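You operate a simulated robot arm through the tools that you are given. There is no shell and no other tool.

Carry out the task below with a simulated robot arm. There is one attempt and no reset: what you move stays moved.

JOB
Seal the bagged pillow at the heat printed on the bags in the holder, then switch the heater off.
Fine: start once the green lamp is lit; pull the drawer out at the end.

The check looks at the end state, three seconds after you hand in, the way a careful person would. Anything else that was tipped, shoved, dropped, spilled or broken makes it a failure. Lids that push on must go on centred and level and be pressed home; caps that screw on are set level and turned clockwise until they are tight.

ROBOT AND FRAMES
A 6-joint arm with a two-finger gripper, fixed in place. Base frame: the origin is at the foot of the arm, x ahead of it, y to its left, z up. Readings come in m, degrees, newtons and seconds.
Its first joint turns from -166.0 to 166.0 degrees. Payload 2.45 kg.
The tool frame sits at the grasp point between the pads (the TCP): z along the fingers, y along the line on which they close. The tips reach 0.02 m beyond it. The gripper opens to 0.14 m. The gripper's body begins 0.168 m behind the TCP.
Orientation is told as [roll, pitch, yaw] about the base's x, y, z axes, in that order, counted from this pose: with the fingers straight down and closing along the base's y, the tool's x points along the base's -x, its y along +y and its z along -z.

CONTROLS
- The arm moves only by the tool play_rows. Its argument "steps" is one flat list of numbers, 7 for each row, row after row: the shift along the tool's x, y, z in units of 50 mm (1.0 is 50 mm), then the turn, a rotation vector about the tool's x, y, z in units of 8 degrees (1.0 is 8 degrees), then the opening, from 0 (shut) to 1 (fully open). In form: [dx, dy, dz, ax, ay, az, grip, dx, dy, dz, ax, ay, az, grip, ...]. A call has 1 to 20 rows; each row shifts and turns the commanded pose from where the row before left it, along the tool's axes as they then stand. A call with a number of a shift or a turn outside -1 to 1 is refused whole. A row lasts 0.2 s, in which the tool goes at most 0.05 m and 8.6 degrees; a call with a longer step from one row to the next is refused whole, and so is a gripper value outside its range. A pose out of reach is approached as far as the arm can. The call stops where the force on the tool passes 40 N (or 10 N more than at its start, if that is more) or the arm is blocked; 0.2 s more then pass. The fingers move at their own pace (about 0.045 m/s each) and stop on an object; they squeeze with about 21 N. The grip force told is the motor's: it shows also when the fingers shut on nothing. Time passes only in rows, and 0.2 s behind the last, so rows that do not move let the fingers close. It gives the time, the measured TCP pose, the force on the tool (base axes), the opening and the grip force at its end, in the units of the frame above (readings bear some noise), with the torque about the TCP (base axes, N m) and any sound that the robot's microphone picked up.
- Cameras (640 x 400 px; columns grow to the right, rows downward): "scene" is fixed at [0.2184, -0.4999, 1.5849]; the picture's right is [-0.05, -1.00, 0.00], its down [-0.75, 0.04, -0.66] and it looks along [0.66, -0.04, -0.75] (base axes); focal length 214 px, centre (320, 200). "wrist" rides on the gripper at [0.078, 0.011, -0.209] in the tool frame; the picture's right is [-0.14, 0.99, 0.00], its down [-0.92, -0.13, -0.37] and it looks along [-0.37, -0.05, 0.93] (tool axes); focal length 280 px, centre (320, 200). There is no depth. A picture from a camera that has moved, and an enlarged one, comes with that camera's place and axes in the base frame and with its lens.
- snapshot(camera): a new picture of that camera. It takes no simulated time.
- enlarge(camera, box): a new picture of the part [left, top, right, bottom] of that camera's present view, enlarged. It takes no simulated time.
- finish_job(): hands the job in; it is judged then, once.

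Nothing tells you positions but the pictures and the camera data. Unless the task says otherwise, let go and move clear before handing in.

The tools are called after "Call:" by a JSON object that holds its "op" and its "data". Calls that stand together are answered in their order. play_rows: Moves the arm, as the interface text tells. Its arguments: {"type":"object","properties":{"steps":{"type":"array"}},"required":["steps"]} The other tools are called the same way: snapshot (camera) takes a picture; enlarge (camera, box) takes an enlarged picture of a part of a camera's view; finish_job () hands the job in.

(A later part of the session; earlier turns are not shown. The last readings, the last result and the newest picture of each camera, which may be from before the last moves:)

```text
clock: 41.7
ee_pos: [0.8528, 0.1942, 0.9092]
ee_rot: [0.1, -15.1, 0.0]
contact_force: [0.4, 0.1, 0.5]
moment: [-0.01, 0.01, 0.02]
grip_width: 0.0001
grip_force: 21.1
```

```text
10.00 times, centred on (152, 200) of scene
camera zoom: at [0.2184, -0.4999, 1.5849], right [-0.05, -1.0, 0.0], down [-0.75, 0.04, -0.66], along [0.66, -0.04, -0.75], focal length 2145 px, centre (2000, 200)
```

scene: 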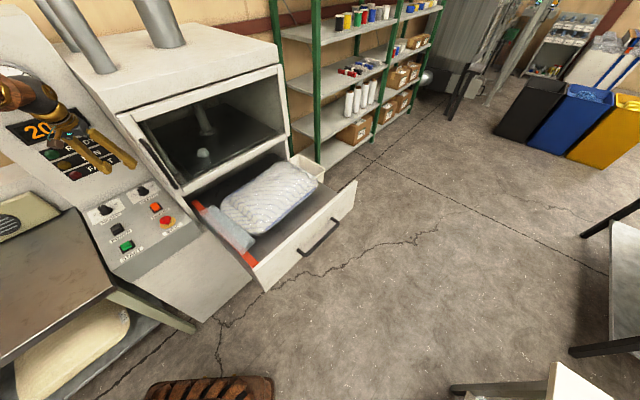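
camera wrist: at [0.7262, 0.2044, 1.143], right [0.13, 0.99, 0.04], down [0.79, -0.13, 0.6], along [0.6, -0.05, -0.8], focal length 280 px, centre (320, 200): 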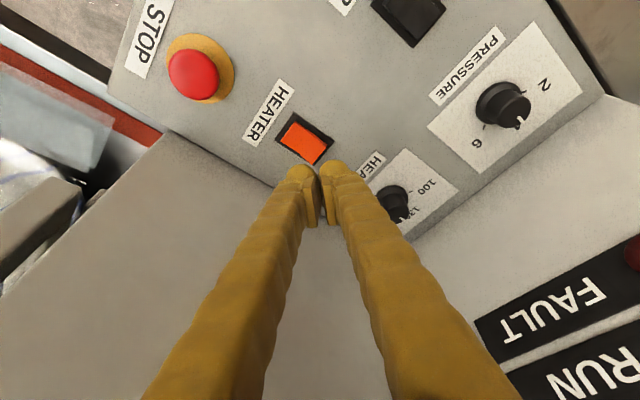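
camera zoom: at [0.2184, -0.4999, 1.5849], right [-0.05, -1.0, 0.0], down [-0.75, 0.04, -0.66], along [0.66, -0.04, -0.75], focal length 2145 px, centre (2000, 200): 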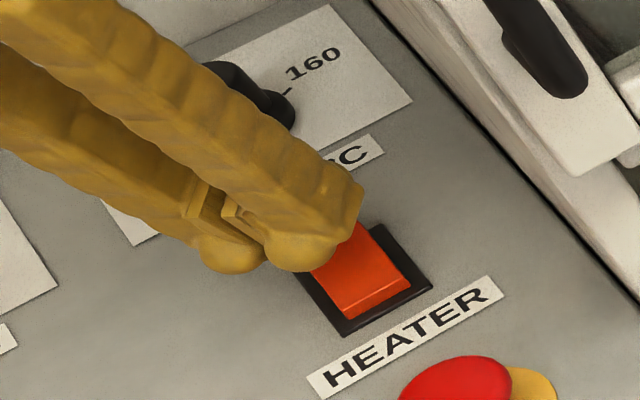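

No contact yet. I'll check the alignment from the wrist camera.

Call:
{"op": "snapshot", "data": {"camera": "wrist"}}

Call:
{"op": "enlarge", "data": {"camera": "wrist", "box": [260, 120, 380, 210]}}

```text
taken
camera wrist: at [0.7237, 0.2051, 1.0903], right [0.13, 0.99, 0.04], down [0.79, -0.13, 0.6], along [0.59, -0.05, -0.8], focal length 280 px, centre (320, 200)
```

wrist: 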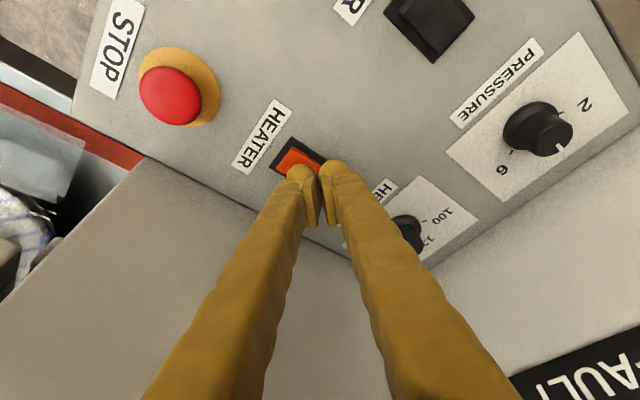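

```text
4.44 times, centred on (320, 165) of wrist
camera zoom: at [0.7237, 0.2051, 1.0903], right [0.13, 0.99, 0.04], down [0.79, -0.13, 0.6], along [0.59, -0.05, -0.8], focal length 1246 px, centre (320, 356)
```

zoom: 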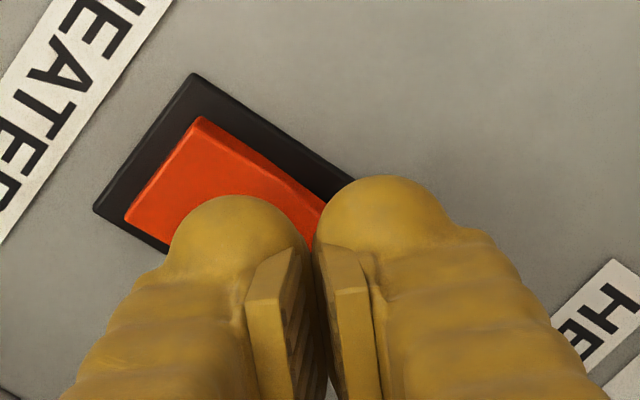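

I'll shift 5 mm toward the rocker's centreline and keep pressing down in small steps.

Call:
{"op": "play_rows", "data": {"steps": [0, -0.1, 0, 0, 0, 0, 0, 0.008, 0, 0.029, 0, 0, 0, 0, 0.008, 0, 0.029, 0, 0, 0, 0, 0.008, 0, 0.029, 0, 0, 0, 0, 0.008, 0, 0.029, 0, 0, 0, 0]}}

Call:
{"op": "enlarge", "data": {"camera": "wrist", "box": [260, 120, 380, 210]}}

```text
clock: 42.9
ee_pos: [0.8529, 0.189, 0.9008]
ee_rot: [0.1, -15.1, 0.1]
contact_force: [-0.1, 0.5, 0.9]
moment: [-0.01, 0.01, -0.02]
grip_width: 0.0
grip_force: 20.5
```

```text
4.44 times, centred on (320, 165) of wrist
camera zoom: at [0.7239, 0.1991, 1.0839], right [0.13, 0.99, 0.04], down [0.79, -0.13, 0.6], along [0.6, -0.05, -0.8], focal length 1246 px, centre (320, 356)
```

zoom: 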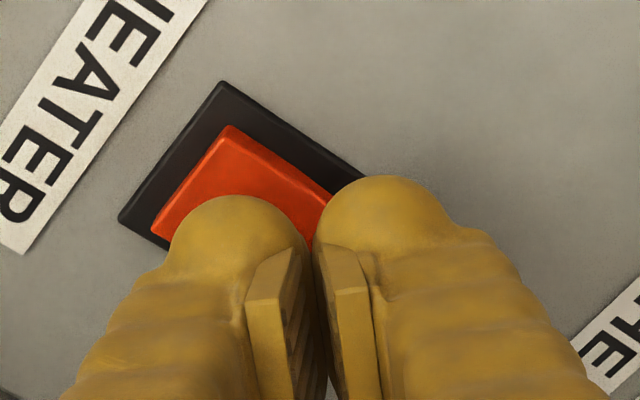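

Call:
{"op": "enlarge", "data": {"camera": "scene", "box": [120, 180, 184, 220]}}

Call:
{"op": "play_rows", "data": {"steps": [0.005, 0, 0.02, 0, 0, 0, 0, 0.005, 0, 0.02, 0, 0, 0, 0]}}

Call:
{"op": "enlarge", "data": {"camera": "scene", "box": [0, 80, 200, 240]}}

```text
10.00 times, centred on (152, 200) of scene
camera zoom: at [0.2184, -0.4999, 1.5849], right [-0.05, -1.0, 0.0], down [-0.75, 0.04, -0.66], along [0.66, -0.04, -0.75], focal length 2145 px, centre (2000, 200)
```

zoom: 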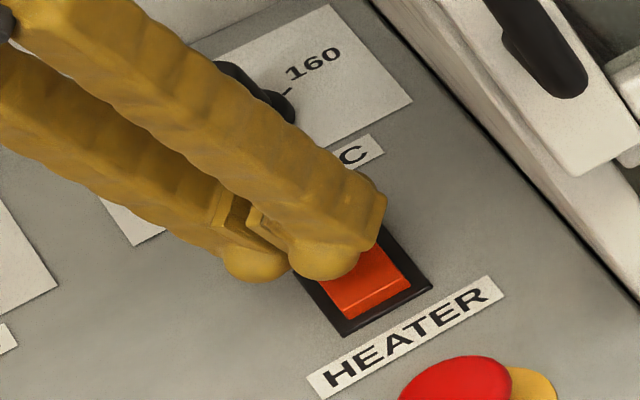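

```text
clock: 43.5
ee_pos: [0.8531, 0.1898, 0.9004]
ee_rot: [0.1, -15.1, -0.1]
contact_force: [0.1, 0.4, 0.8]
moment: [-0.02, 0.0, 0.02]
grip_width: 0.0001
grip_force: 20.7
```

```text
2.50 times, centred on (100, 160) of scene
camera zoom: at [0.2184, -0.4999, 1.5849], right [-0.05, -1.0, 0.0], down [-0.75, 0.04, -0.66], along [0.66, -0.04, -0.75], focal length 536 px, centre (870, 300)
```

zoom: 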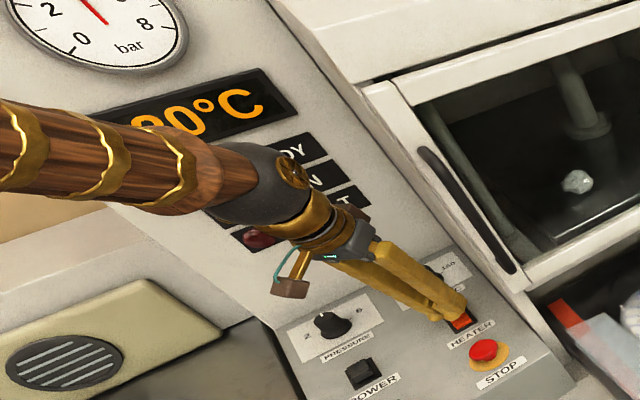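

Call:
{"op": "play_rows", "data": {"steps": [0.008, 0, 0.029, 0, 0, 0, 0, 0.008, 0, 0.029, 0, 0, 0, 0, 0.008, 0, 0.029, 0, 0, 0, 0]}}

Call:
{"op": "enlarge", "data": {"camera": "scene", "box": [30, 100, 110, 160]}}

Call:
{"op": "enlarge", "data": {"camera": "scene", "box": [120, 180, 184, 220]}}

```text
clock: 44.3
ee_pos: [0.8548, 0.1885, 0.8955]
ee_rot: [0.1, -15.2, 0.1]
contact_force: [0.0, 0.6, 0.3]
moment: [-0.02, 0.03, 0.01]
grip_width: 0.0
grip_force: 20.7
```

```text
6.67 times, centred on (70, 130) of scene
camera zoom: at [0.2184, -0.4999, 1.5849], right [-0.05, -1.0, 0.0], down [-0.75, 0.04, -0.66], along [0.66, -0.04, -0.75], focal length 1430 px, centre (1987, 667)
```

zoom: 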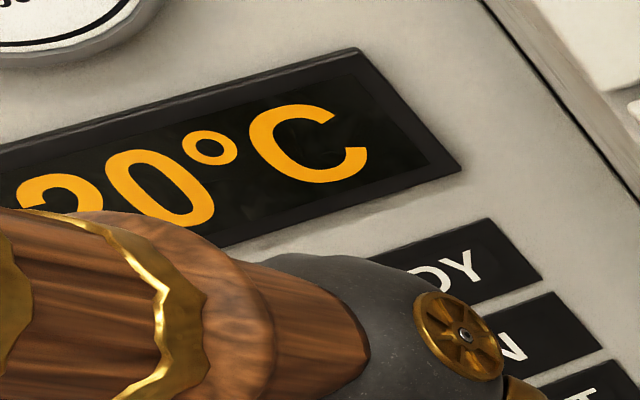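

```text
10.00 times, centred on (152, 200) of scene
camera zoom: at [0.2184, -0.4999, 1.5849], right [-0.05, -1.0, 0.0], down [-0.75, 0.04, -0.66], along [0.66, -0.04, -0.75], focal length 2145 px, centre (2000, 200)
```

zoom: 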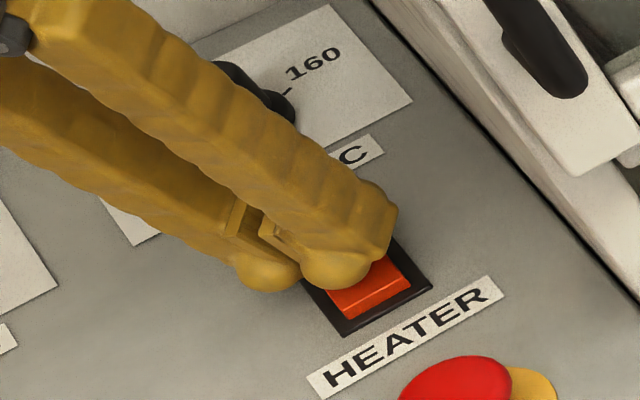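

No contact yet; the panel may be a bit lower than I estimated. I'll keep descending in small steps and watch the force.

Call:
{"op": "play_rows", "data": {"steps": [0.008, 0, 0.029, 0, 0, 0, 0, 0.008, 0, 0.029, 0, 0, 0, 0, 0.008, 0, 0.029, 0, 0, 0, 0]}}

Call:
{"op": "enlarge", "data": {"camera": "scene", "box": [120, 180, 184, 220]}}

Call:
{"op": "enlarge", "data": {"camera": "wrist", "box": [260, 120, 380, 210]}}

```text
clock: 45.1
ee_pos: [0.8541, 0.1879, 0.892]
ee_rot: [0.1, -15.1, 0.0]
contact_force: [-2.6, 1.7, 7.7]
moment: [0.08, 0.1, 0.02]
grip_width: 0.0059
grip_force: 30.2
```

```text
10.00 times, centred on (152, 200) of scene
camera zoom: at [0.2184, -0.4999, 1.5849], right [-0.05, -1.0, 0.0], down [-0.75, 0.04, -0.66], along [0.66, -0.04, -0.75], focal length 2145 px, centre (2000, 200)
```

zoom: 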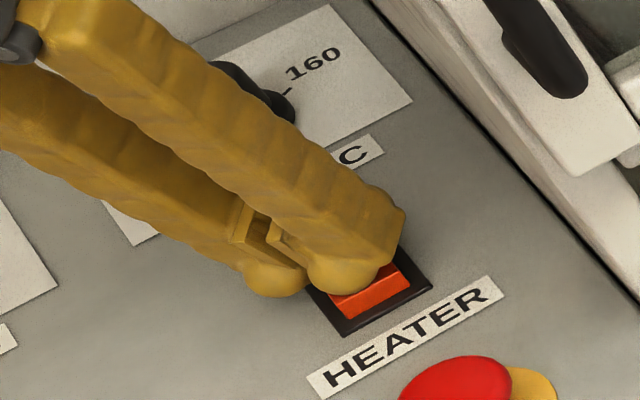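

```text
4.44 times, centred on (320, 165) of wrist
camera zoom: at [0.7245, 0.1976, 1.0733], right [0.13, 0.99, 0.04], down [0.79, -0.13, 0.6], along [0.6, -0.05, -0.8], focal length 1246 px, centre (320, 356)
```

zoom: 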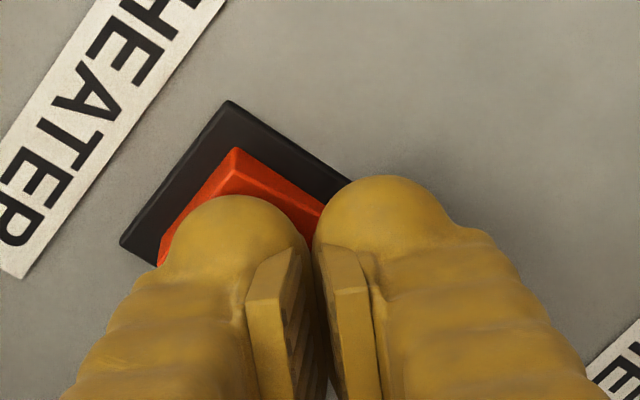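

Contact: the rocker's near end is starting to rise. Pressing a little further.

Call:
{"op": "play_rows", "data": {"steps": [0.008, 0, 0.029, 0, 0, 0, 0, 0.008, 0, 0.029, 0, 0, 0, 0]}}

Call:
{"op": "enlarge", "data": {"camera": "scene", "box": [120, 180, 184, 220]}}

```text
clock: 45.6
ee_pos: [0.8561, 0.1882, 0.8922]
ee_rot: [0.2, -15.3, -0.1]
contact_force: [-2.0, 0.4, 9.2]
moment: [0.01, 0.08, 0.11]
grip_width: 0.0061
grip_force: 29.2
stopped in row 2: the force on the tool passed its limit at 46 N (the readings are from after the stop); the commanded pose is now the measured one
```

```text
10.00 times, centred on (152, 200) of scene
camera zoom: at [0.2184, -0.4999, 1.5849], right [-0.05, -1.0, 0.0], down [-0.75, 0.04, -0.66], along [0.66, -0.04, -0.75], focal length 2145 px, centre (2000, 200)
```

zoom: 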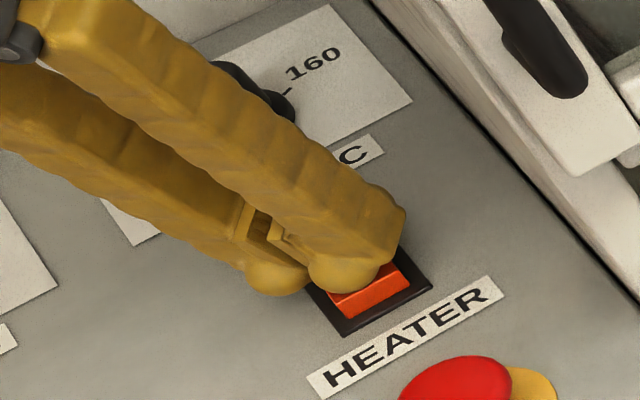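

Firm stop reached. I'll lift off and check whether the switch flipped.

Call:
{"op": "play_rows", "data": {"steps": [-0.13, 0, -0.48, 0, 0, 0, 0, -0.13, 0, -0.48, 0, 0, 0, 0, -0.26, 0, -0.96, 0, 0, 0, 0, 0.5, 0, -0.5, 0, 0, 0, 0]}}

Call:
{"op": "enlarge", "data": {"camera": "scene", "box": [140, 195, 172, 220]}}

Call:
{"op": "enlarge", "data": {"camera": "scene", "box": [20, 90, 120, 190]}}

Call:
{"op": "snapshot", "data": {"camera": "wrist"}}

```text
clock: 46.6
ee_pos: [0.8244, 0.1889, 1.0088]
ee_rot: [0.1, -15.2, -0.1]
contact_force: [0.2, -0.3, -0.6]
moment: [0.03, 0.02, 0.03]
grip_width: 0.0004
grip_force: 29.2
```

```text
16.00 times, centred on (156, 208) of scene
camera zoom: at [0.2184, -0.4999, 1.5849], right [-0.05, -1.0, 0.0], down [-0.75, 0.04, -0.66], along [0.66, -0.04, -0.75], focal length 3432 px, centre (2944, 80)
```

zoom: 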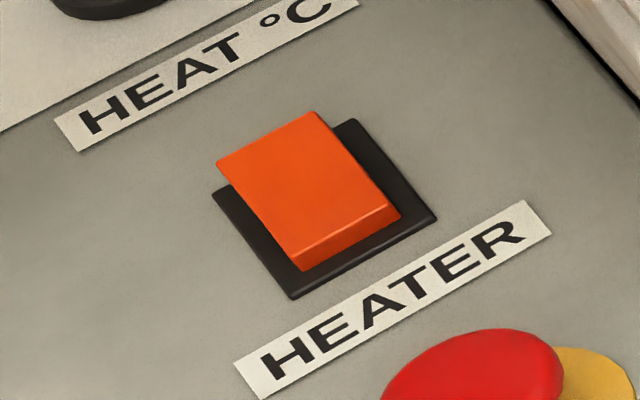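

```text
4.00 times, centred on (70, 140) of scene
camera zoom: at [0.2184, -0.4999, 1.5849], right [-0.05, -1.0, 0.0], down [-0.75, 0.04, -0.66], along [0.66, -0.04, -0.75], focal length 858 px, centre (1320, 440)
```

zoom: 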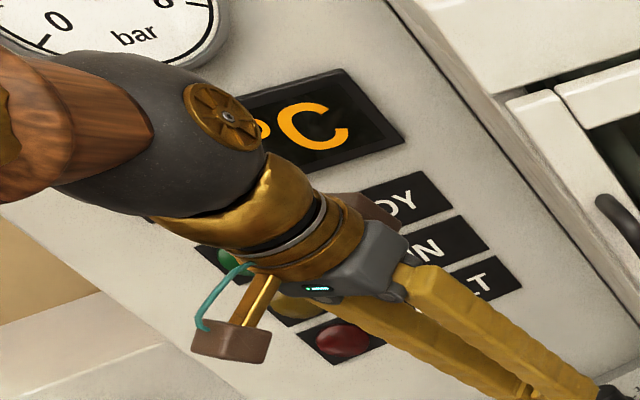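

```text
taken
camera wrist: at [0.6948, 0.1989, 1.1904], right [0.13, 0.99, 0.04], down [0.79, -0.13, 0.6], along [0.6, -0.05, -0.8], focal length 280 px, centre (320, 200)
```

wrist: 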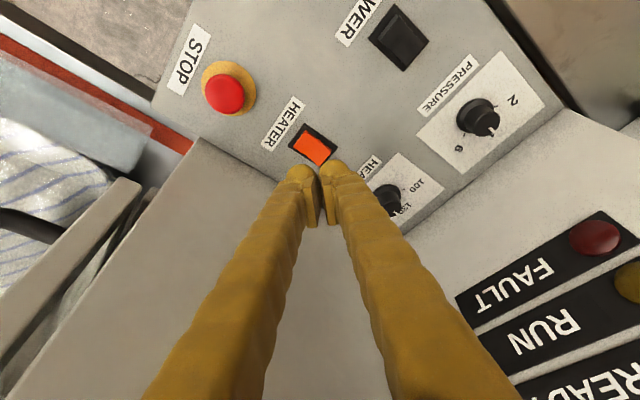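

The switch didn't flip. Re-triangulating, the panel sits lower (z≈0.855) and I pressed near the pivot. The raised end's press point is really about (0.869, 0.191), so I'll try there.

Call:
{"op": "play_rows", "data": {"steps": [-0.106, 0.014, 0.746, 0, 0, 0, 0, -0.106, 0.014, 0.746, 0, 0, 0, 0, -0.106, 0.014, 0.746, 0, 0, 0, 0, 0.0105, 0, 0.0386, 0, 0, 0, 0, 0.0105, 0, 0.0386, 0, 0, 0, 0, 0.0105, 0, 0.0386, 0, 0, 0, 0]}}

Call:
{"op": "enlarge", "data": {"camera": "scene", "box": [120, 180, 184, 220]}}

Call:
{"op": "enlarge", "data": {"camera": "wrist", "box": [260, 120, 380, 210]}}

```text
clock: 48.0
ee_pos: [0.8684, 0.1899, 0.8974]
ee_rot: [0.2, -15.3, -0.1]
contact_force: [-0.4, 0.8, 0.6]
moment: [0.0, 0.01, -0.04]
grip_width: 0.0001
grip_force: 29.3
```

```text
10.00 times, centred on (152, 200) of scene
camera zoom: at [0.2184, -0.4999, 1.5849], right [-0.05, -1.0, 0.0], down [-0.75, 0.04, -0.66], along [0.66, -0.04, -0.75], focal length 2145 px, centre (2000, 200)
```

zoom: 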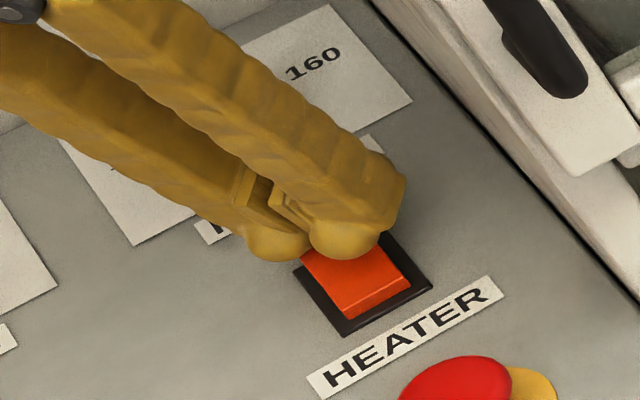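

```text
4.44 times, centred on (320, 165) of wrist
camera zoom: at [0.7383, 0.1995, 1.0796], right [0.13, 0.99, 0.04], down [0.79, -0.13, 0.6], along [0.6, -0.05, -0.8], focal length 1246 px, centre (320, 356)
```

zoom: 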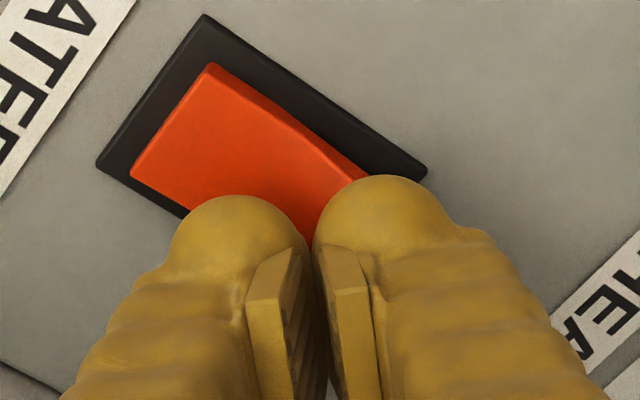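

Call:
{"op": "play_rows", "data": {"steps": [0.0105, 0, 0.0386, 0, 0, 0, 0, 0.0105, 0, 0.0386, 0, 0, 0, 0, 0.0105, 0, 0.0386, 0, 0, 0, 0]}}

Call:
{"op": "enlarge", "data": {"camera": "scene", "box": [120, 180, 184, 220]}}

```text
clock: 48.9
ee_pos: [0.8691, 0.1897, 0.894]
ee_rot: [0.2, -15.3, 0.0]
contact_force: [-0.5, -0.9, 0.5]
moment: [-0.01, -0.02, -0.01]
grip_width: 0.0
grip_force: 29.7
```

```text
10.00 times, centred on (152, 200) of scene
camera zoom: at [0.2184, -0.4999, 1.5849], right [-0.05, -1.0, 0.0], down [-0.75, 0.04, -0.66], along [0.66, -0.04, -0.75], focal length 2145 px, centre (2000, 200)
```

zoom: 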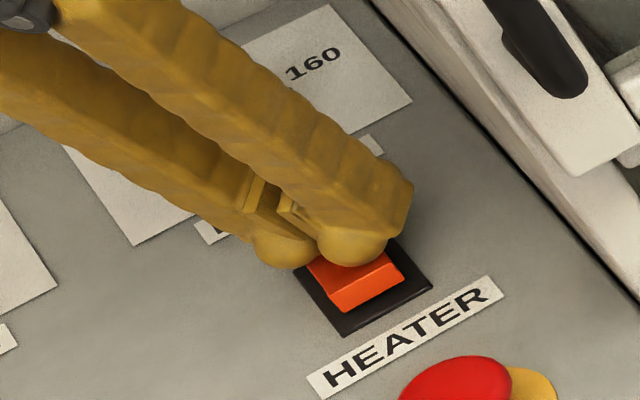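

The label end has risen, so the rocker flipped. Lifting off to confirm.

Call:
{"op": "play_rows", "data": {"steps": [-0.13, 0, -0.48, 0, 0, 0, 0, -0.26, 0, -0.96, 0, 0, 0, 0, 0.5, 0, -0.85, 0, 0, 0, 0, 0.5, 0, -0.85, 0, 0, 0, 0, 0.5, 0, -0.85, 0, 0, 0, 0]}}

Call:
{"op": "enlarge", "data": {"camera": "scene", "box": [140, 195, 172, 220]}}

Call:
{"op": "snapshot", "data": {"camera": "scene"}}

Call:
{"op": "snapshot", "data": {"camera": "wrist"}}

```text
clock: 50.0
ee_pos: [0.7633, 0.1878, 1.071]
ee_rot: [0.1, -15.2, 0.0]
contact_force: [0.1, 0.1, -0.2]
moment: [-0.01, -0.02, -0.01]
grip_width: 0.0
grip_force: 29.2
```

```text
16.00 times, centred on (156, 208) of scene
camera zoom: at [0.2184, -0.4999, 1.5849], right [-0.05, -1.0, 0.0], down [-0.75, 0.04, -0.66], along [0.66, -0.04, -0.75], focal length 3432 px, centre (2944, 80)
```

zoom: 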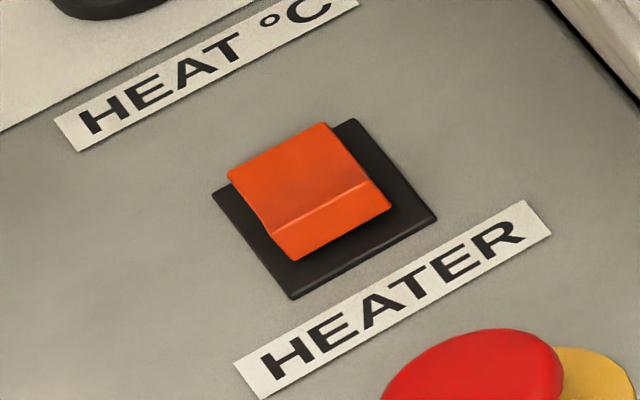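

```text
taken
```

scene: 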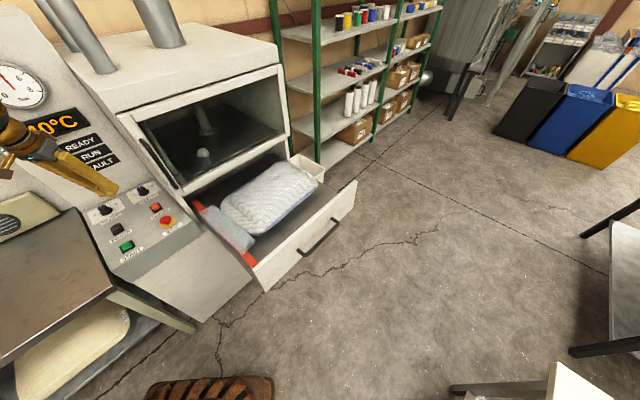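

```text
taken
camera wrist: at [0.6329, 0.1976, 1.2524], right [0.13, 0.99, 0.04], down [0.79, -0.13, 0.6], along [0.6, -0.05, -0.8], focal length 280 px, centre (320, 200)
```

wrist: 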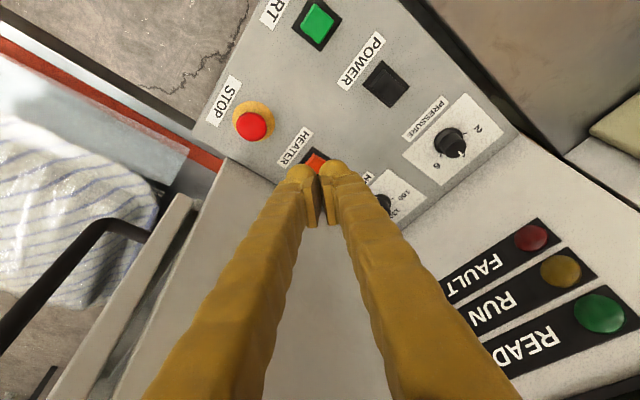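

HEATER is on and the display is climbing. While it heats, I'll look at the drawer handle, so I'm retreating from the panel and reorienting the tool vertically with its closing axis along the drawer's direction.

Call:
{"op": "play_rows", "data": {"steps": [0.501, -0.616, -0.525, 0, 0, 0, 0, 0.501, -0.616, -0.525, 0, 0, 0, 0, 0.501, -0.616, -0.525, 0, 0, 0, 0, 0.501, -0.616, -0.525, 0, 0, 0, 0, 0.501, -0.616, -0.525, 0, 0, 0, 0, 0.501, -0.616, -0.525, 0, 0, 0, 0, 0.501, -0.616, -0.525, 0, 0, 0, 0, 0.501, -0.616, -0.525, 0, 0, 0, 0, 0, 0, 0, 0, 1, 0, 0.5, 0, 0, 0, 0, 0.9, 0, 0.5, 0, 0, 0, 0, 0, 1, 0.5, 0, 0, 0, 0, 0, 1, 0.5, 0, 0, 0, 0, 0, 1, 0.5, 0, 0, 0, 0, 0, 1, 0.5, 0, 0, 0, 0, 0, 1, 0.5, 0, 0, 0, 0, 0, 0.57, 0.5]}}

Call:
{"op": "enlarge", "data": {"camera": "scene", "box": [0, 50, 190, 200]}}

```text
clock: 53.5
ee_pos: [0.5133, -0.0585, 1.2186]
ee_rot: [0.2, 0.0, -44.6]
contact_force: [-0.1, -0.3, 0.1]
moment: [0.03, -0.04, -0.02]
grip_width: 0.0701
grip_force: 0.1
```

```text
2.67 times, centred on (95, 125) of scene
camera zoom: at [0.2184, -0.4999, 1.5849], right [-0.05, -1.0, 0.0], down [-0.75, 0.04, -0.66], along [0.66, -0.04, -0.75], focal length 572 px, centre (920, 400)
```

zoom: 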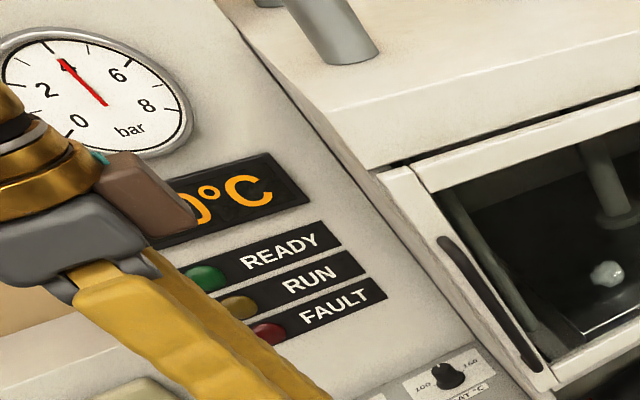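

Call:
{"op": "play_rows", "data": {"steps": [-0.756, -0.406, 0.2, 0, 0, 0, 0.5, -0.756, -0.406, 0.2, 0, 0, 0, 0.5, -0.756, -0.406, 0.2, 0, 0, 0, 0.5, -0.756, -0.406, 0.2, 0, 0, 0, 0.5, -0.756, -0.406, 0.2, 0, 0, 0, 0.5, -0.756, -0.406, 0.2, 0, 0, 0, 0.5, -0.756, -0.406, 0.2, 0, 0, 0, 0.5, -0.756, -0.406, 0.2, 0, 0, 0, 0.5, -0.756, -0.406, 0.2, 0, 0, 0, 0.5, -0.756, -0.406, 0.2, 0, 0, 0, 0.5]}}

Call:
{"op": "snapshot", "data": {"camera": "wrist"}}

Call:
{"op": "snapshot", "data": {"camera": "scene"}}

```text
clock: 55.6
ee_pos: [0.6382, -0.4659, 1.1188]
ee_rot: [0.2, 0.0, -44.6]
contact_force: [-0.4, 0.7, -0.4]
moment: [-0.01, 0.0, -0.02]
grip_width: 0.0703
grip_force: 0.0
```

```text
taken
camera wrist: at [0.5903, -0.4032, 1.3281], right [0.79, 0.61, 0.0], down [0.57, -0.74, 0.37], along [0.23, -0.29, -0.93], focal length 280 px, centre (320, 200)
```

wrist: 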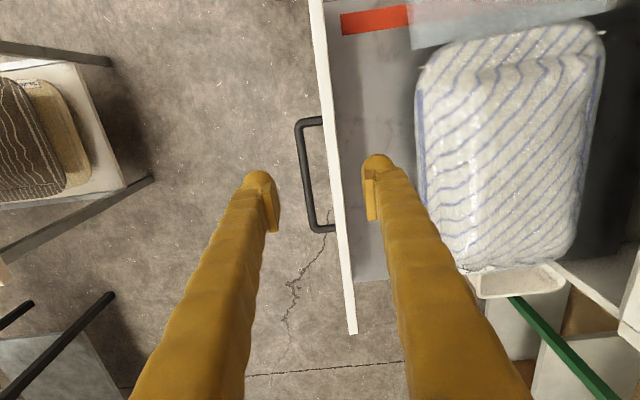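

```text
taken
```

scene: 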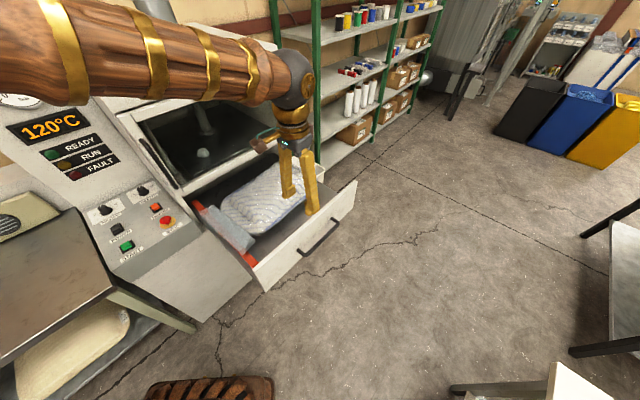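

The display reads 120°C already. I'll descend above the drawer handle for a close look at its geometry.

Call:
{"op": "play_rows", "data": {"steps": [-0.356, -0.204, 0.695, 0, 0, 0, 0.5, -0.356, -0.204, 0.695, 0, 0, 0, 0.5, -0.356, -0.204, 0.695, 0, 0, 0, 0.5, -0.356, -0.204, 0.695, 0, 0, 0, 0.5]}}

Call:
{"op": "snapshot", "data": {"camera": "wrist"}}

Call:
{"op": "snapshot", "data": {"camera": "scene"}}

```text
clock: 56.6
ee_pos: [0.6616, -0.5471, 0.9805]
ee_rot: [0.2, 0.0, -44.6]
contact_force: [-0.2, -0.7, 0.4]
moment: [-0.01, 0.01, -0.05]
grip_width: 0.0699
grip_force: 0.0
```

```text
taken
camera wrist: at [0.6132, -0.4848, 1.1901], right [0.79, 0.61, 0.0], down [0.57, -0.74, 0.37], along [0.23, -0.29, -0.93], focal length 280 px, centre (320, 200)
```

wrist: 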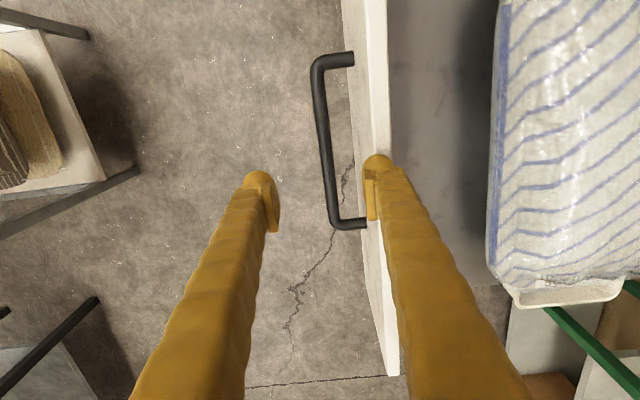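

```text
taken
```

scene: 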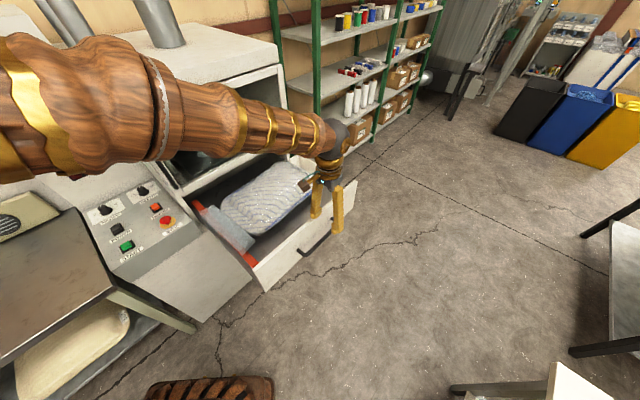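

Call:
{"op": "enlarge", "data": {"camera": "wrist", "box": [250, 20, 410, 260]}}

Call:
{"op": "enlarge", "data": {"camera": "scene", "box": [230, 160, 370, 300]}}

```text
1.67 times, centred on (330, 140) of wrist
camera zoom: at [0.6132, -0.4848, 1.1901], right [0.79, 0.61, 0.0], down [0.57, -0.74, 0.37], along [0.23, -0.29, -0.93], focal length 467 px, centre (303, 300)
```

zoom: 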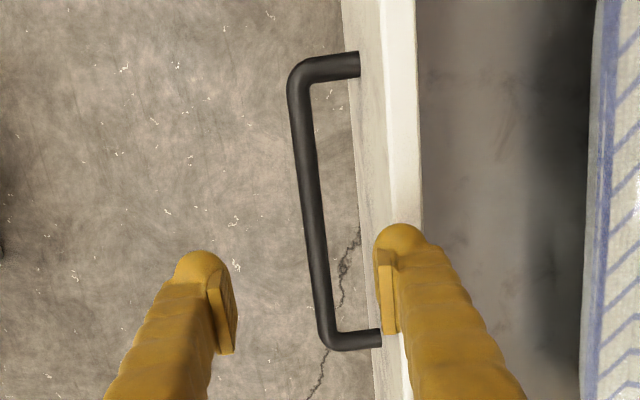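

```text
2.86 times, centred on (300, 230) of scene
camera zoom: at [0.2184, -0.4999, 1.5849], right [-0.05, -1.0, 0.0], down [-0.75, 0.04, -0.66], along [0.66, -0.04, -0.75], focal length 613 px, centre (377, 114)
```

zoom: 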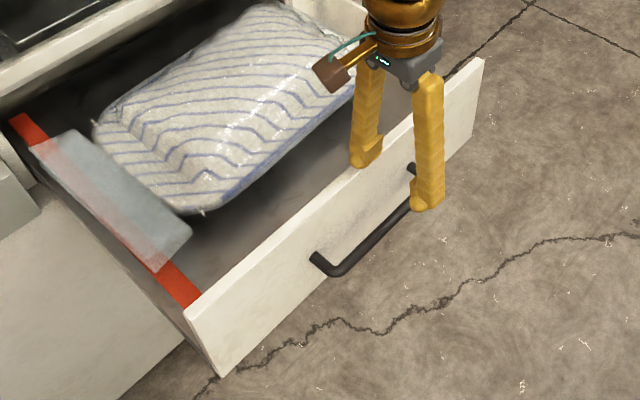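

The handle bar sits at about n=0.095 along the drawer direction, with its centre near (0.663, −0.534, 0.877). The gap behind it is ~27 mm, enough for one finger. I'll narrow the gripper and lower to just above the bar to check alignment.

Call:
{"op": "play_rows", "data": {"steps": [0.08, 0.102, 0, 0, 0, 0, 0.22, 0.08, 0.102, 0, 0, 0, 0, 0.22, 0, 0, 0.55, 0, 0, 0, 0.22, 0, 0, 0.55, 0, 0, 0, 0.22]}}

Call:
{"op": "snapshot", "data": {"camera": "wrist"}}

Call:
{"op": "enlarge", "data": {"camera": "wrist", "box": [250, 100, 410, 260]}}

Call:
{"op": "enlarge", "data": {"camera": "scene", "box": [270, 170, 370, 270]}}

```text
clock: 57.6
ee_pos: [0.6647, -0.5338, 0.9253]
ee_rot: [0.2, 0.0, -44.5]
contact_force: [-2.2, -0.7, 1.5]
moment: [-0.01, -0.06, 0.03]
grip_width: 0.0294
grip_force: 0.1
```

```text
taken
camera wrist: at [0.6161, -0.4724, 1.1345], right [0.79, 0.61, 0.0], down [0.57, -0.74, 0.37], along [0.23, -0.29, -0.93], focal length 280 px, centre (320, 200)
```

wrist: 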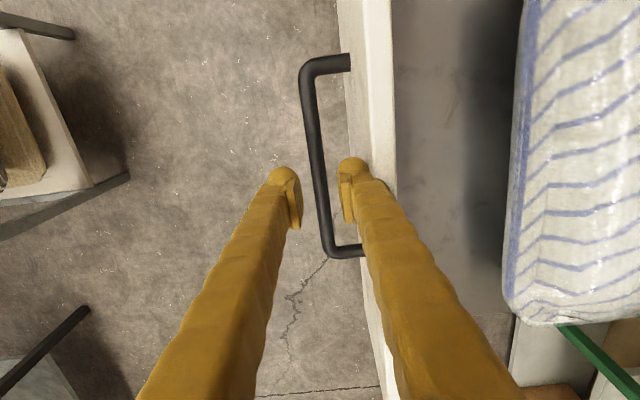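

```text
2.50 times, centred on (330, 180) of wrist
camera zoom: at [0.6161, -0.4724, 1.1345], right [0.79, 0.61, 0.0], down [0.57, -0.74, 0.37], along [0.23, -0.29, -0.93], focal length 701 px, centre (295, 250)
```

zoom: 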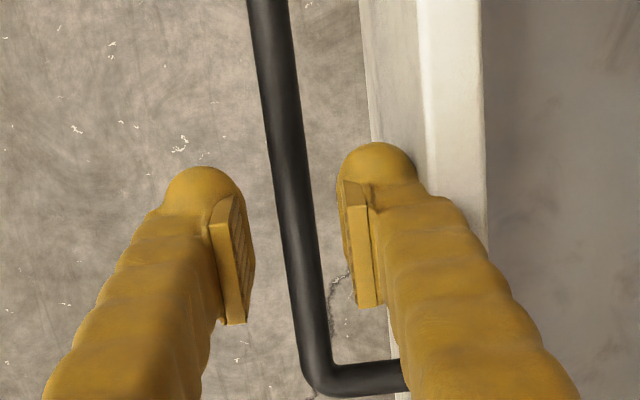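

```text
4.00 times, centred on (320, 220) of scene
camera zoom: at [0.2184, -0.4999, 1.5849], right [-0.05, -1.0, 0.0], down [-0.75, 0.04, -0.66], along [0.66, -0.04, -0.75], focal length 858 px, centre (320, 120)
```

zoom: 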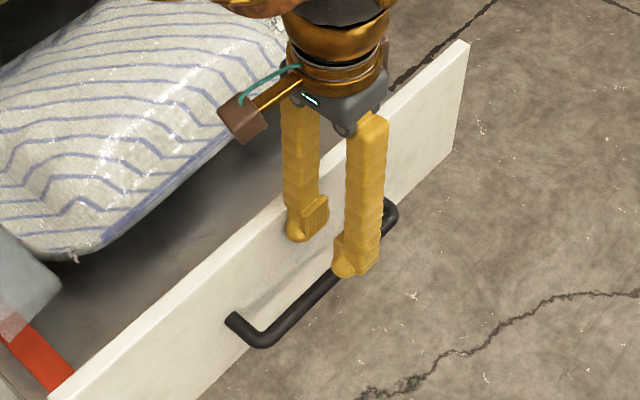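

Well aligned. I'll lower the fingers around the bar.

Call:
{"op": "play_rows", "data": {"steps": [0, 0.03, 0.24, 0, 0, 0, 0.21, 0, 0, 0.24, 0, 0, 0, 0.2, 0, 0, 0.24, 0, 0, 0, 0.2, 0, 0, 0.24, 0, 0, 0, 0.2]}}

Call:
{"op": "enlarge", "data": {"camera": "wrist", "box": [250, 100, 410, 260]}}

Call:
{"op": "enlarge", "data": {"camera": "scene", "box": [270, 170, 370, 270]}}

```text
clock: 58.6
ee_pos: [0.6656, -0.5309, 0.8771]
ee_rot: [0.2, 0.2, -44.6]
contact_force: [-1.5, -1.0, 0.5]
moment: [0.03, -0.03, -0.05]
grip_width: 0.0265
grip_force: 0.1
```

```text
2.50 times, centred on (330, 180) of wrist
camera zoom: at [0.6177, -0.4689, 1.0857], right [0.79, 0.61, 0.0], down [0.57, -0.74, 0.37], along [0.23, -0.29, -0.93], focal length 701 px, centre (295, 250)
```

zoom: 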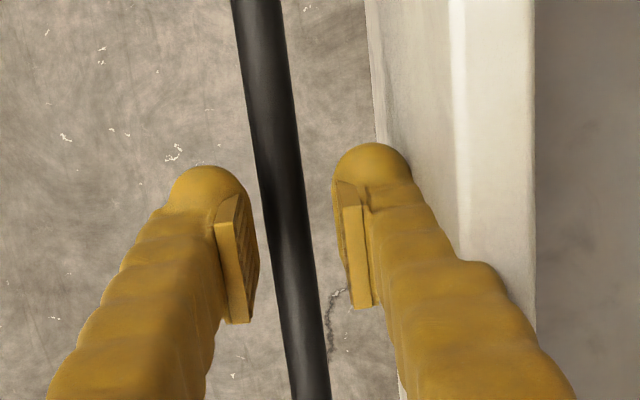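

```text
4.00 times, centred on (320, 220) of scene
camera zoom: at [0.2184, -0.4999, 1.5849], right [-0.05, -1.0, 0.0], down [-0.75, 0.04, -0.66], along [0.66, -0.04, -0.75], focal length 858 px, centre (320, 120)
```

zoom: 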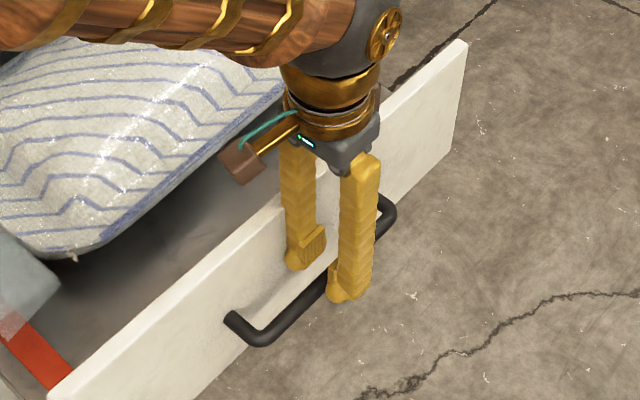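

The bar looks to be near the fingertips, so I'll go about 12 mm lower and then close.

Call:
{"op": "play_rows", "data": {"steps": [0, 0, 0.13, 0, 0, 0, 0.2, 0, 0, 0.13, 0, 0, 0, 0.2, 0, 0, 0, 0, 0, 0, 0.05, 0, 0, 0, 0, 0, 0, 0.05, 0, 0, 0, 0, 0, 0, 0.03]}}

Call:
{"op": "enlarge", "data": {"camera": "wrist", "box": [250, 100, 410, 260]}}

Call:
{"op": "enlarge", "data": {"camera": "scene", "box": [270, 170, 370, 270]}}

Call:
{"op": "snapshot", "data": {"camera": "scene"}}

```text
clock: 59.9
ee_pos: [0.6644, -0.5309, 0.8644]
ee_rot: [0.3, 0.0, -44.6]
contact_force: [-0.5, -3.4, -5.5]
moment: [-0.03, -0.01, -0.86]
grip_width: 0.0133
grip_force: 40.5
```

```text
2.50 times, centred on (330, 180) of wrist
camera zoom: at [0.6177, -0.4701, 1.0733], right [0.79, 0.61, 0.0], down [0.57, -0.74, 0.37], along [0.23, -0.29, -0.93], focal length 701 px, centre (295, 250)
```

zoom: 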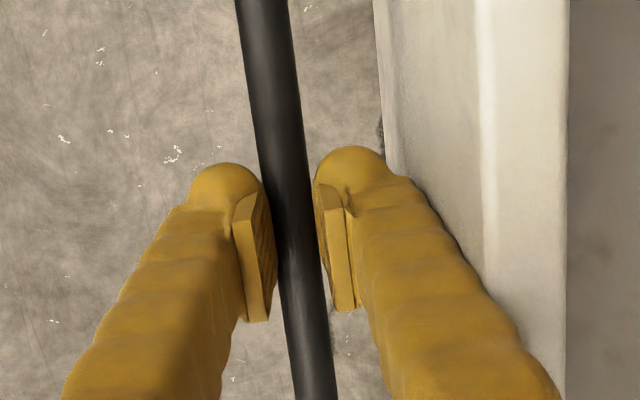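

```text
4.00 times, centred on (320, 220) of scene
camera zoom: at [0.2184, -0.4999, 1.5849], right [-0.05, -1.0, 0.0], down [-0.75, 0.04, -0.66], along [0.66, -0.04, -0.75], focal length 858 px, centre (320, 120)
```

zoom: 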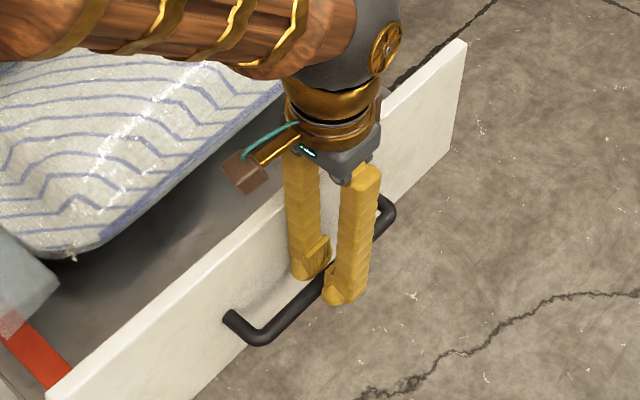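

```text
taken
```

scene: 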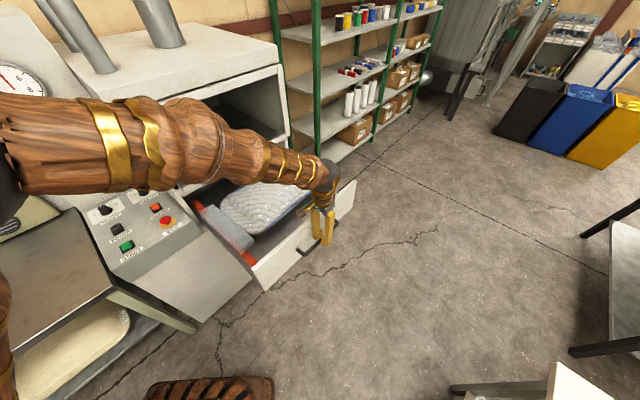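

The bar is gripped. At full closure the handle's centre would be beyond reach, so I'll regrip near the handle's left end and lean the tool back ~25° about the bar to clear the chamber door.

Call:
{"op": "play_rows", "data": {"steps": [0, 0, 0, 0, 0, 0, 0.2, 0, 0, 0, 0, 0, 0, 0.2, 0.4, 0, 0, 0, 0, 0, 0.2, 0.4, 0, 0, 0, 0, 0, 0.2, 0.38, 0, 0, 0, 0, 0, 0.2, 0, 0, 0, -0.78, 0, 0, 0.2, 0, 0, 0, -0.78, 0, 0, 0.2, 0, 0, 0, -0.78, 0, 0, 0.2, 0, 0, 0, -0.78, 0, 0, 0.2]}}

Call:
{"op": "snapshot", "data": {"camera": "wrist"}}

Call:
{"op": "enlarge", "data": {"camera": "scene", "box": [240, 150, 370, 280]}}

```text
clock: 61.9
ee_pos: [0.623, -0.4895, 0.8653]
ee_rot: [25.2, 0.0, -44.6]
contact_force: [0.4, -0.2, -0.2]
moment: [-0.03, 0.0, 0.0]
grip_width: 0.028
grip_force: 0.0
```

```text
taken
camera wrist: at [0.513, -0.4922, 1.0576], right [0.73, 0.54, 0.42], down [0.47, -0.84, 0.28], along [0.51, -0.01, -0.86], focal length 280 px, centre (320, 200)
```

wrist: 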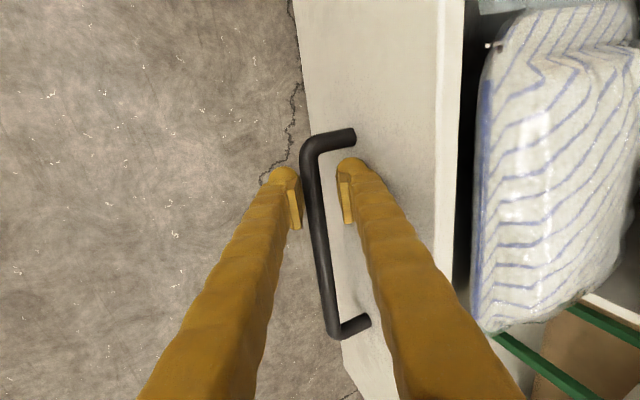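

```text
3.08 times, centred on (305, 215) of scene
camera zoom: at [0.2184, -0.4999, 1.5849], right [-0.05, -1.0, 0.0], down [-0.75, 0.04, -0.66], along [0.66, -0.04, -0.75], focal length 660 px, centre (366, 154)
```

zoom: 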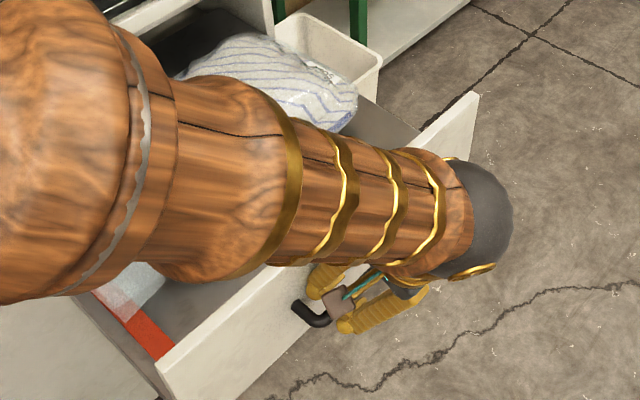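

Good placement on the handle's left end. Closing and pushing in slowly along the drawer axis.

Call:
{"op": "play_rows", "data": {"steps": [0, 0, 0, 0, 0, 0, 0.03, 0, 0, 0, 0, 0, 0, 0.03, 0, 0, 0, 0, 0, 0, 0.03, 0, 0.136, 0.063, 0, 0, 0, 0.03, 0, 0.272, 0.127, 0, 0, 0, 0.03, 0, 0.272, 0.127, 0, 0, 0, 0.03, 0, 0.272, 0.127, 0, 0, 0, 0.03]}}

Call:
{"op": "snapshot", "data": {"camera": "scene"}}

```text
clock: 63.5
ee_pos: [0.6602, -0.4527, 0.8635]
ee_rot: [25.2, -0.1, -44.6]
contact_force: [8.1, -3.8, 21.1]
moment: [0.55, 0.27, -0.59]
grip_width: 0.0131
grip_force: 40.4
```

```text
taken
```

scene: 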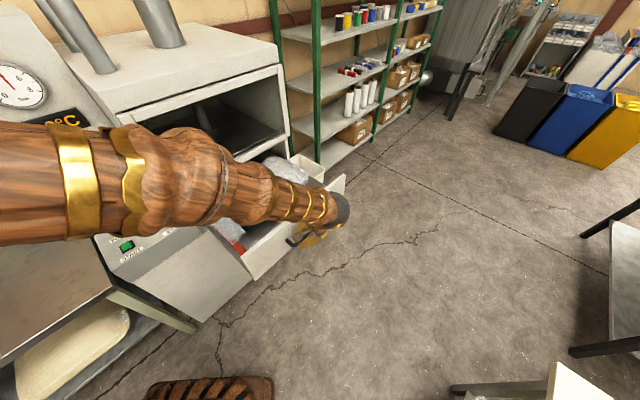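

The drawer slides easily. Continuing with a 1 mm lift to relieve the vertical load.

Call:
{"op": "play_rows", "data": {"steps": [0, 0.01, -0.02, 0, 0, 0, 0.03, 0, 0.272, 0.127, 0, 0, 0, 0.03, 0, 0.363, 0.169, 0, 0, 0, 0.03, 0, 0.363, 0.169, 0, 0, 0, 0.03, 0, 0.363, 0.169, 0, 0, 0, 0.03, 0, 0.363, 0.169, 0, 0, 0, 0.03, 0, 0.272, 0.127, 0, 0, 0, 0.03]}}

Call:
{"op": "snapshot", "data": {"camera": "scene"}}

Call:
{"op": "snapshot", "data": {"camera": "wrist"}}

```text
clock: 65.0
ee_pos: [0.7388, -0.3753, 0.8651]
ee_rot: [25.2, 0.1, -44.5]
contact_force: [-9.0, 12.9, 23.6]
moment: [0.04, -0.28, 0.06]
grip_width: 0.0123
grip_force: 39.0
```

```text
taken
```

scene: 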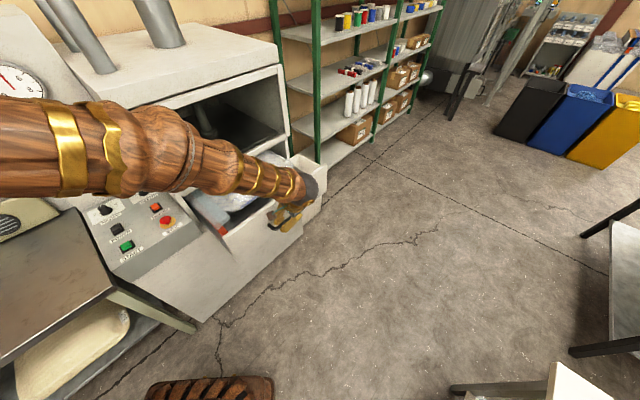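

```text
taken
camera wrist: at [0.6272, -0.377, 1.059], right [0.73, 0.54, 0.42], down [0.47, -0.84, 0.28], along [0.5, -0.01, -0.86], focal length 280 px, centre (320, 200)
```

wrist: 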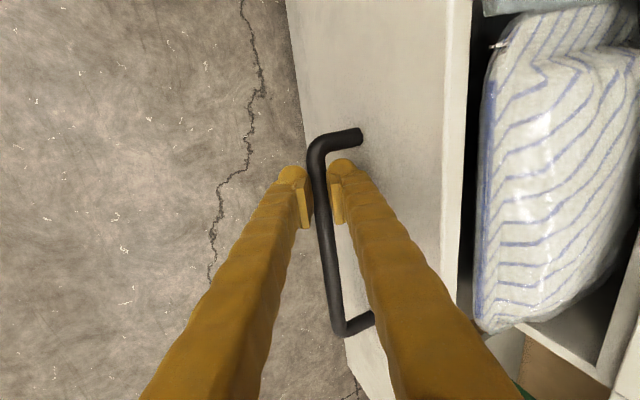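

Call:
{"op": "play_rows", "data": {"steps": [0.02, 0.013, -0.027, 0, 0, 0, 0.03, 0.005, 0.363, 0.164, 0, 0, 0, 0.03, 0.005, 0.363, 0.164, 0, 0, 0, 0.03, 0.005, 0.363, 0.164, 0, 0, 0, 0.03, 0.005, 0.363, 0.164, 0, 0, 0, 0.03, 0.005, 0.363, 0.164, 0, 0, 0, 0.03, 0.005, 0.272, 0.122, 0, 0, 0, 0.03]}}

Call:
{"op": "snapshot", "data": {"camera": "scene"}}

Call:
{"op": "snapshot", "data": {"camera": "wrist"}}

```text
clock: 66.2
ee_pos: [0.7873, -0.3235, 0.8717]
ee_rot: [25.4, -0.2, -44.6]
contact_force: [-0.8, 4.3, 40.6]
moment: [0.73, -0.04, 0.29]
grip_width: 0.0001
grip_force: 29.4
stopped in row 5: the force on the tool passed its limit at 43 N (the readings are from after the stop); the commanded pose is now the measured one
```

```text
taken
```

scene: 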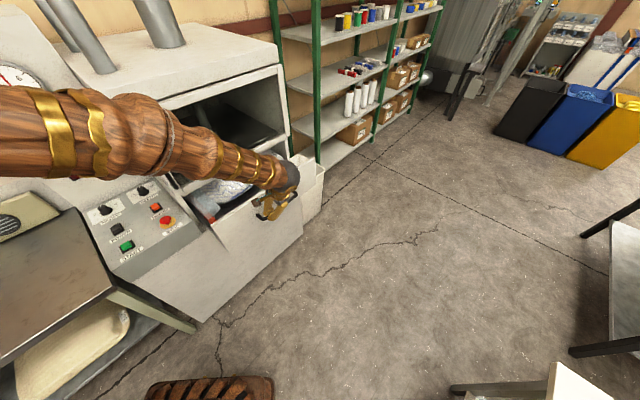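

```text
taken
camera wrist: at [0.6759, -0.326, 1.0654], right [0.73, 0.54, 0.42], down [0.46, -0.84, 0.28], along [0.51, -0.01, -0.86], focal length 280 px, centre (320, 200)
```

wrist: 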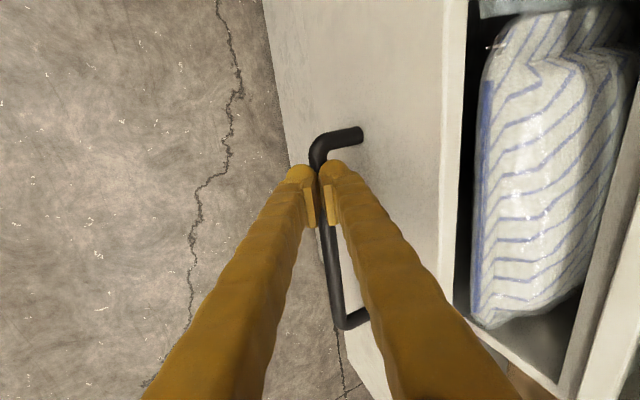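

The squeeze made the fingers ride up off the bar. I'll lift, reopen, and cage the bar loosely (no squeezing) a bit lower; that works for pushing and pulling.

Call:
{"op": "play_rows", "data": {"steps": [0, 0.127, -0.272, 0, 0, 0, 0, 0, 0.127, -0.272, 0, 0, 0, 0.21, 0, 0, 0, 0, 0, 0, 0.21, 0, 0, 0, 0, 0, 0, 0.21]}}

Call:
{"op": "snapshot", "data": {"camera": "wrist"}}

Call:
{"op": "enlarge", "data": {"camera": "wrist", "box": [250, 100, 410, 260]}}

Call:
{"op": "enlarge", "data": {"camera": "scene", "box": [180, 130, 330, 280]}}

```text
clock: 67.2
ee_pos: [0.7861, -0.3239, 0.9006]
ee_rot: [25.1, 0.0, -44.6]
contact_force: [-1.5, -0.5, 0.6]
moment: [-0.03, 0.0, 0.01]
grip_width: 0.0293
grip_force: 0.1
```

```text
taken
camera wrist: at [0.6747, -0.3257, 1.0945], right [0.73, 0.54, 0.42], down [0.46, -0.84, 0.28], along [0.51, -0.01, -0.86], focal length 280 px, centre (320, 200)
```

wrist: 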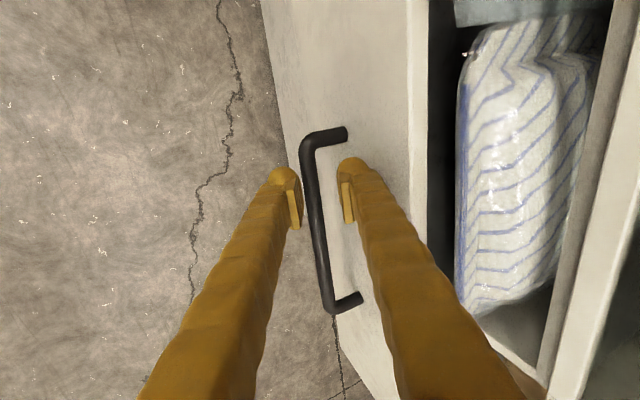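

```text
2.50 times, centred on (330, 180) of wrist
camera zoom: at [0.6747, -0.3257, 1.0945], right [0.73, 0.54, 0.42], down [0.46, -0.84, 0.28], along [0.51, -0.01, -0.86], focal length 701 px, centre (295, 250)
```

zoom: 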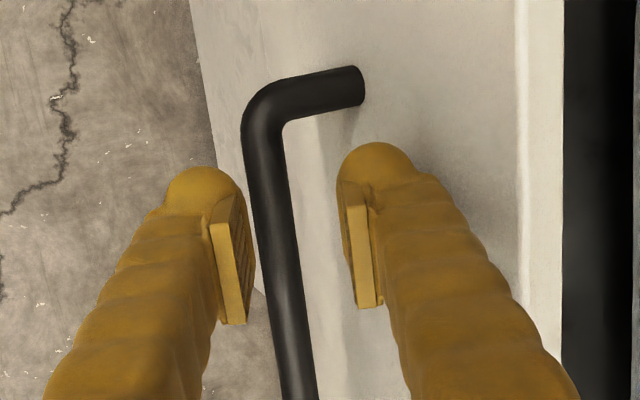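

```text
2.67 times, centred on (255, 205) of scene
camera zoom: at [0.2184, -0.4999, 1.5849], right [-0.05, -1.0, 0.0], down [-0.75, 0.04, -0.66], along [0.66, -0.04, -0.75], focal length 572 px, centre (493, 187)
```

zoom: 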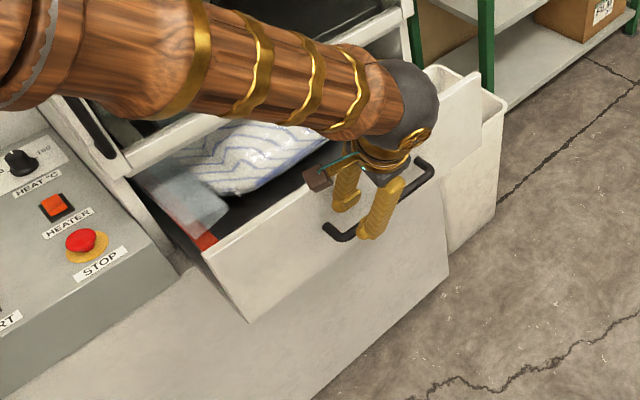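

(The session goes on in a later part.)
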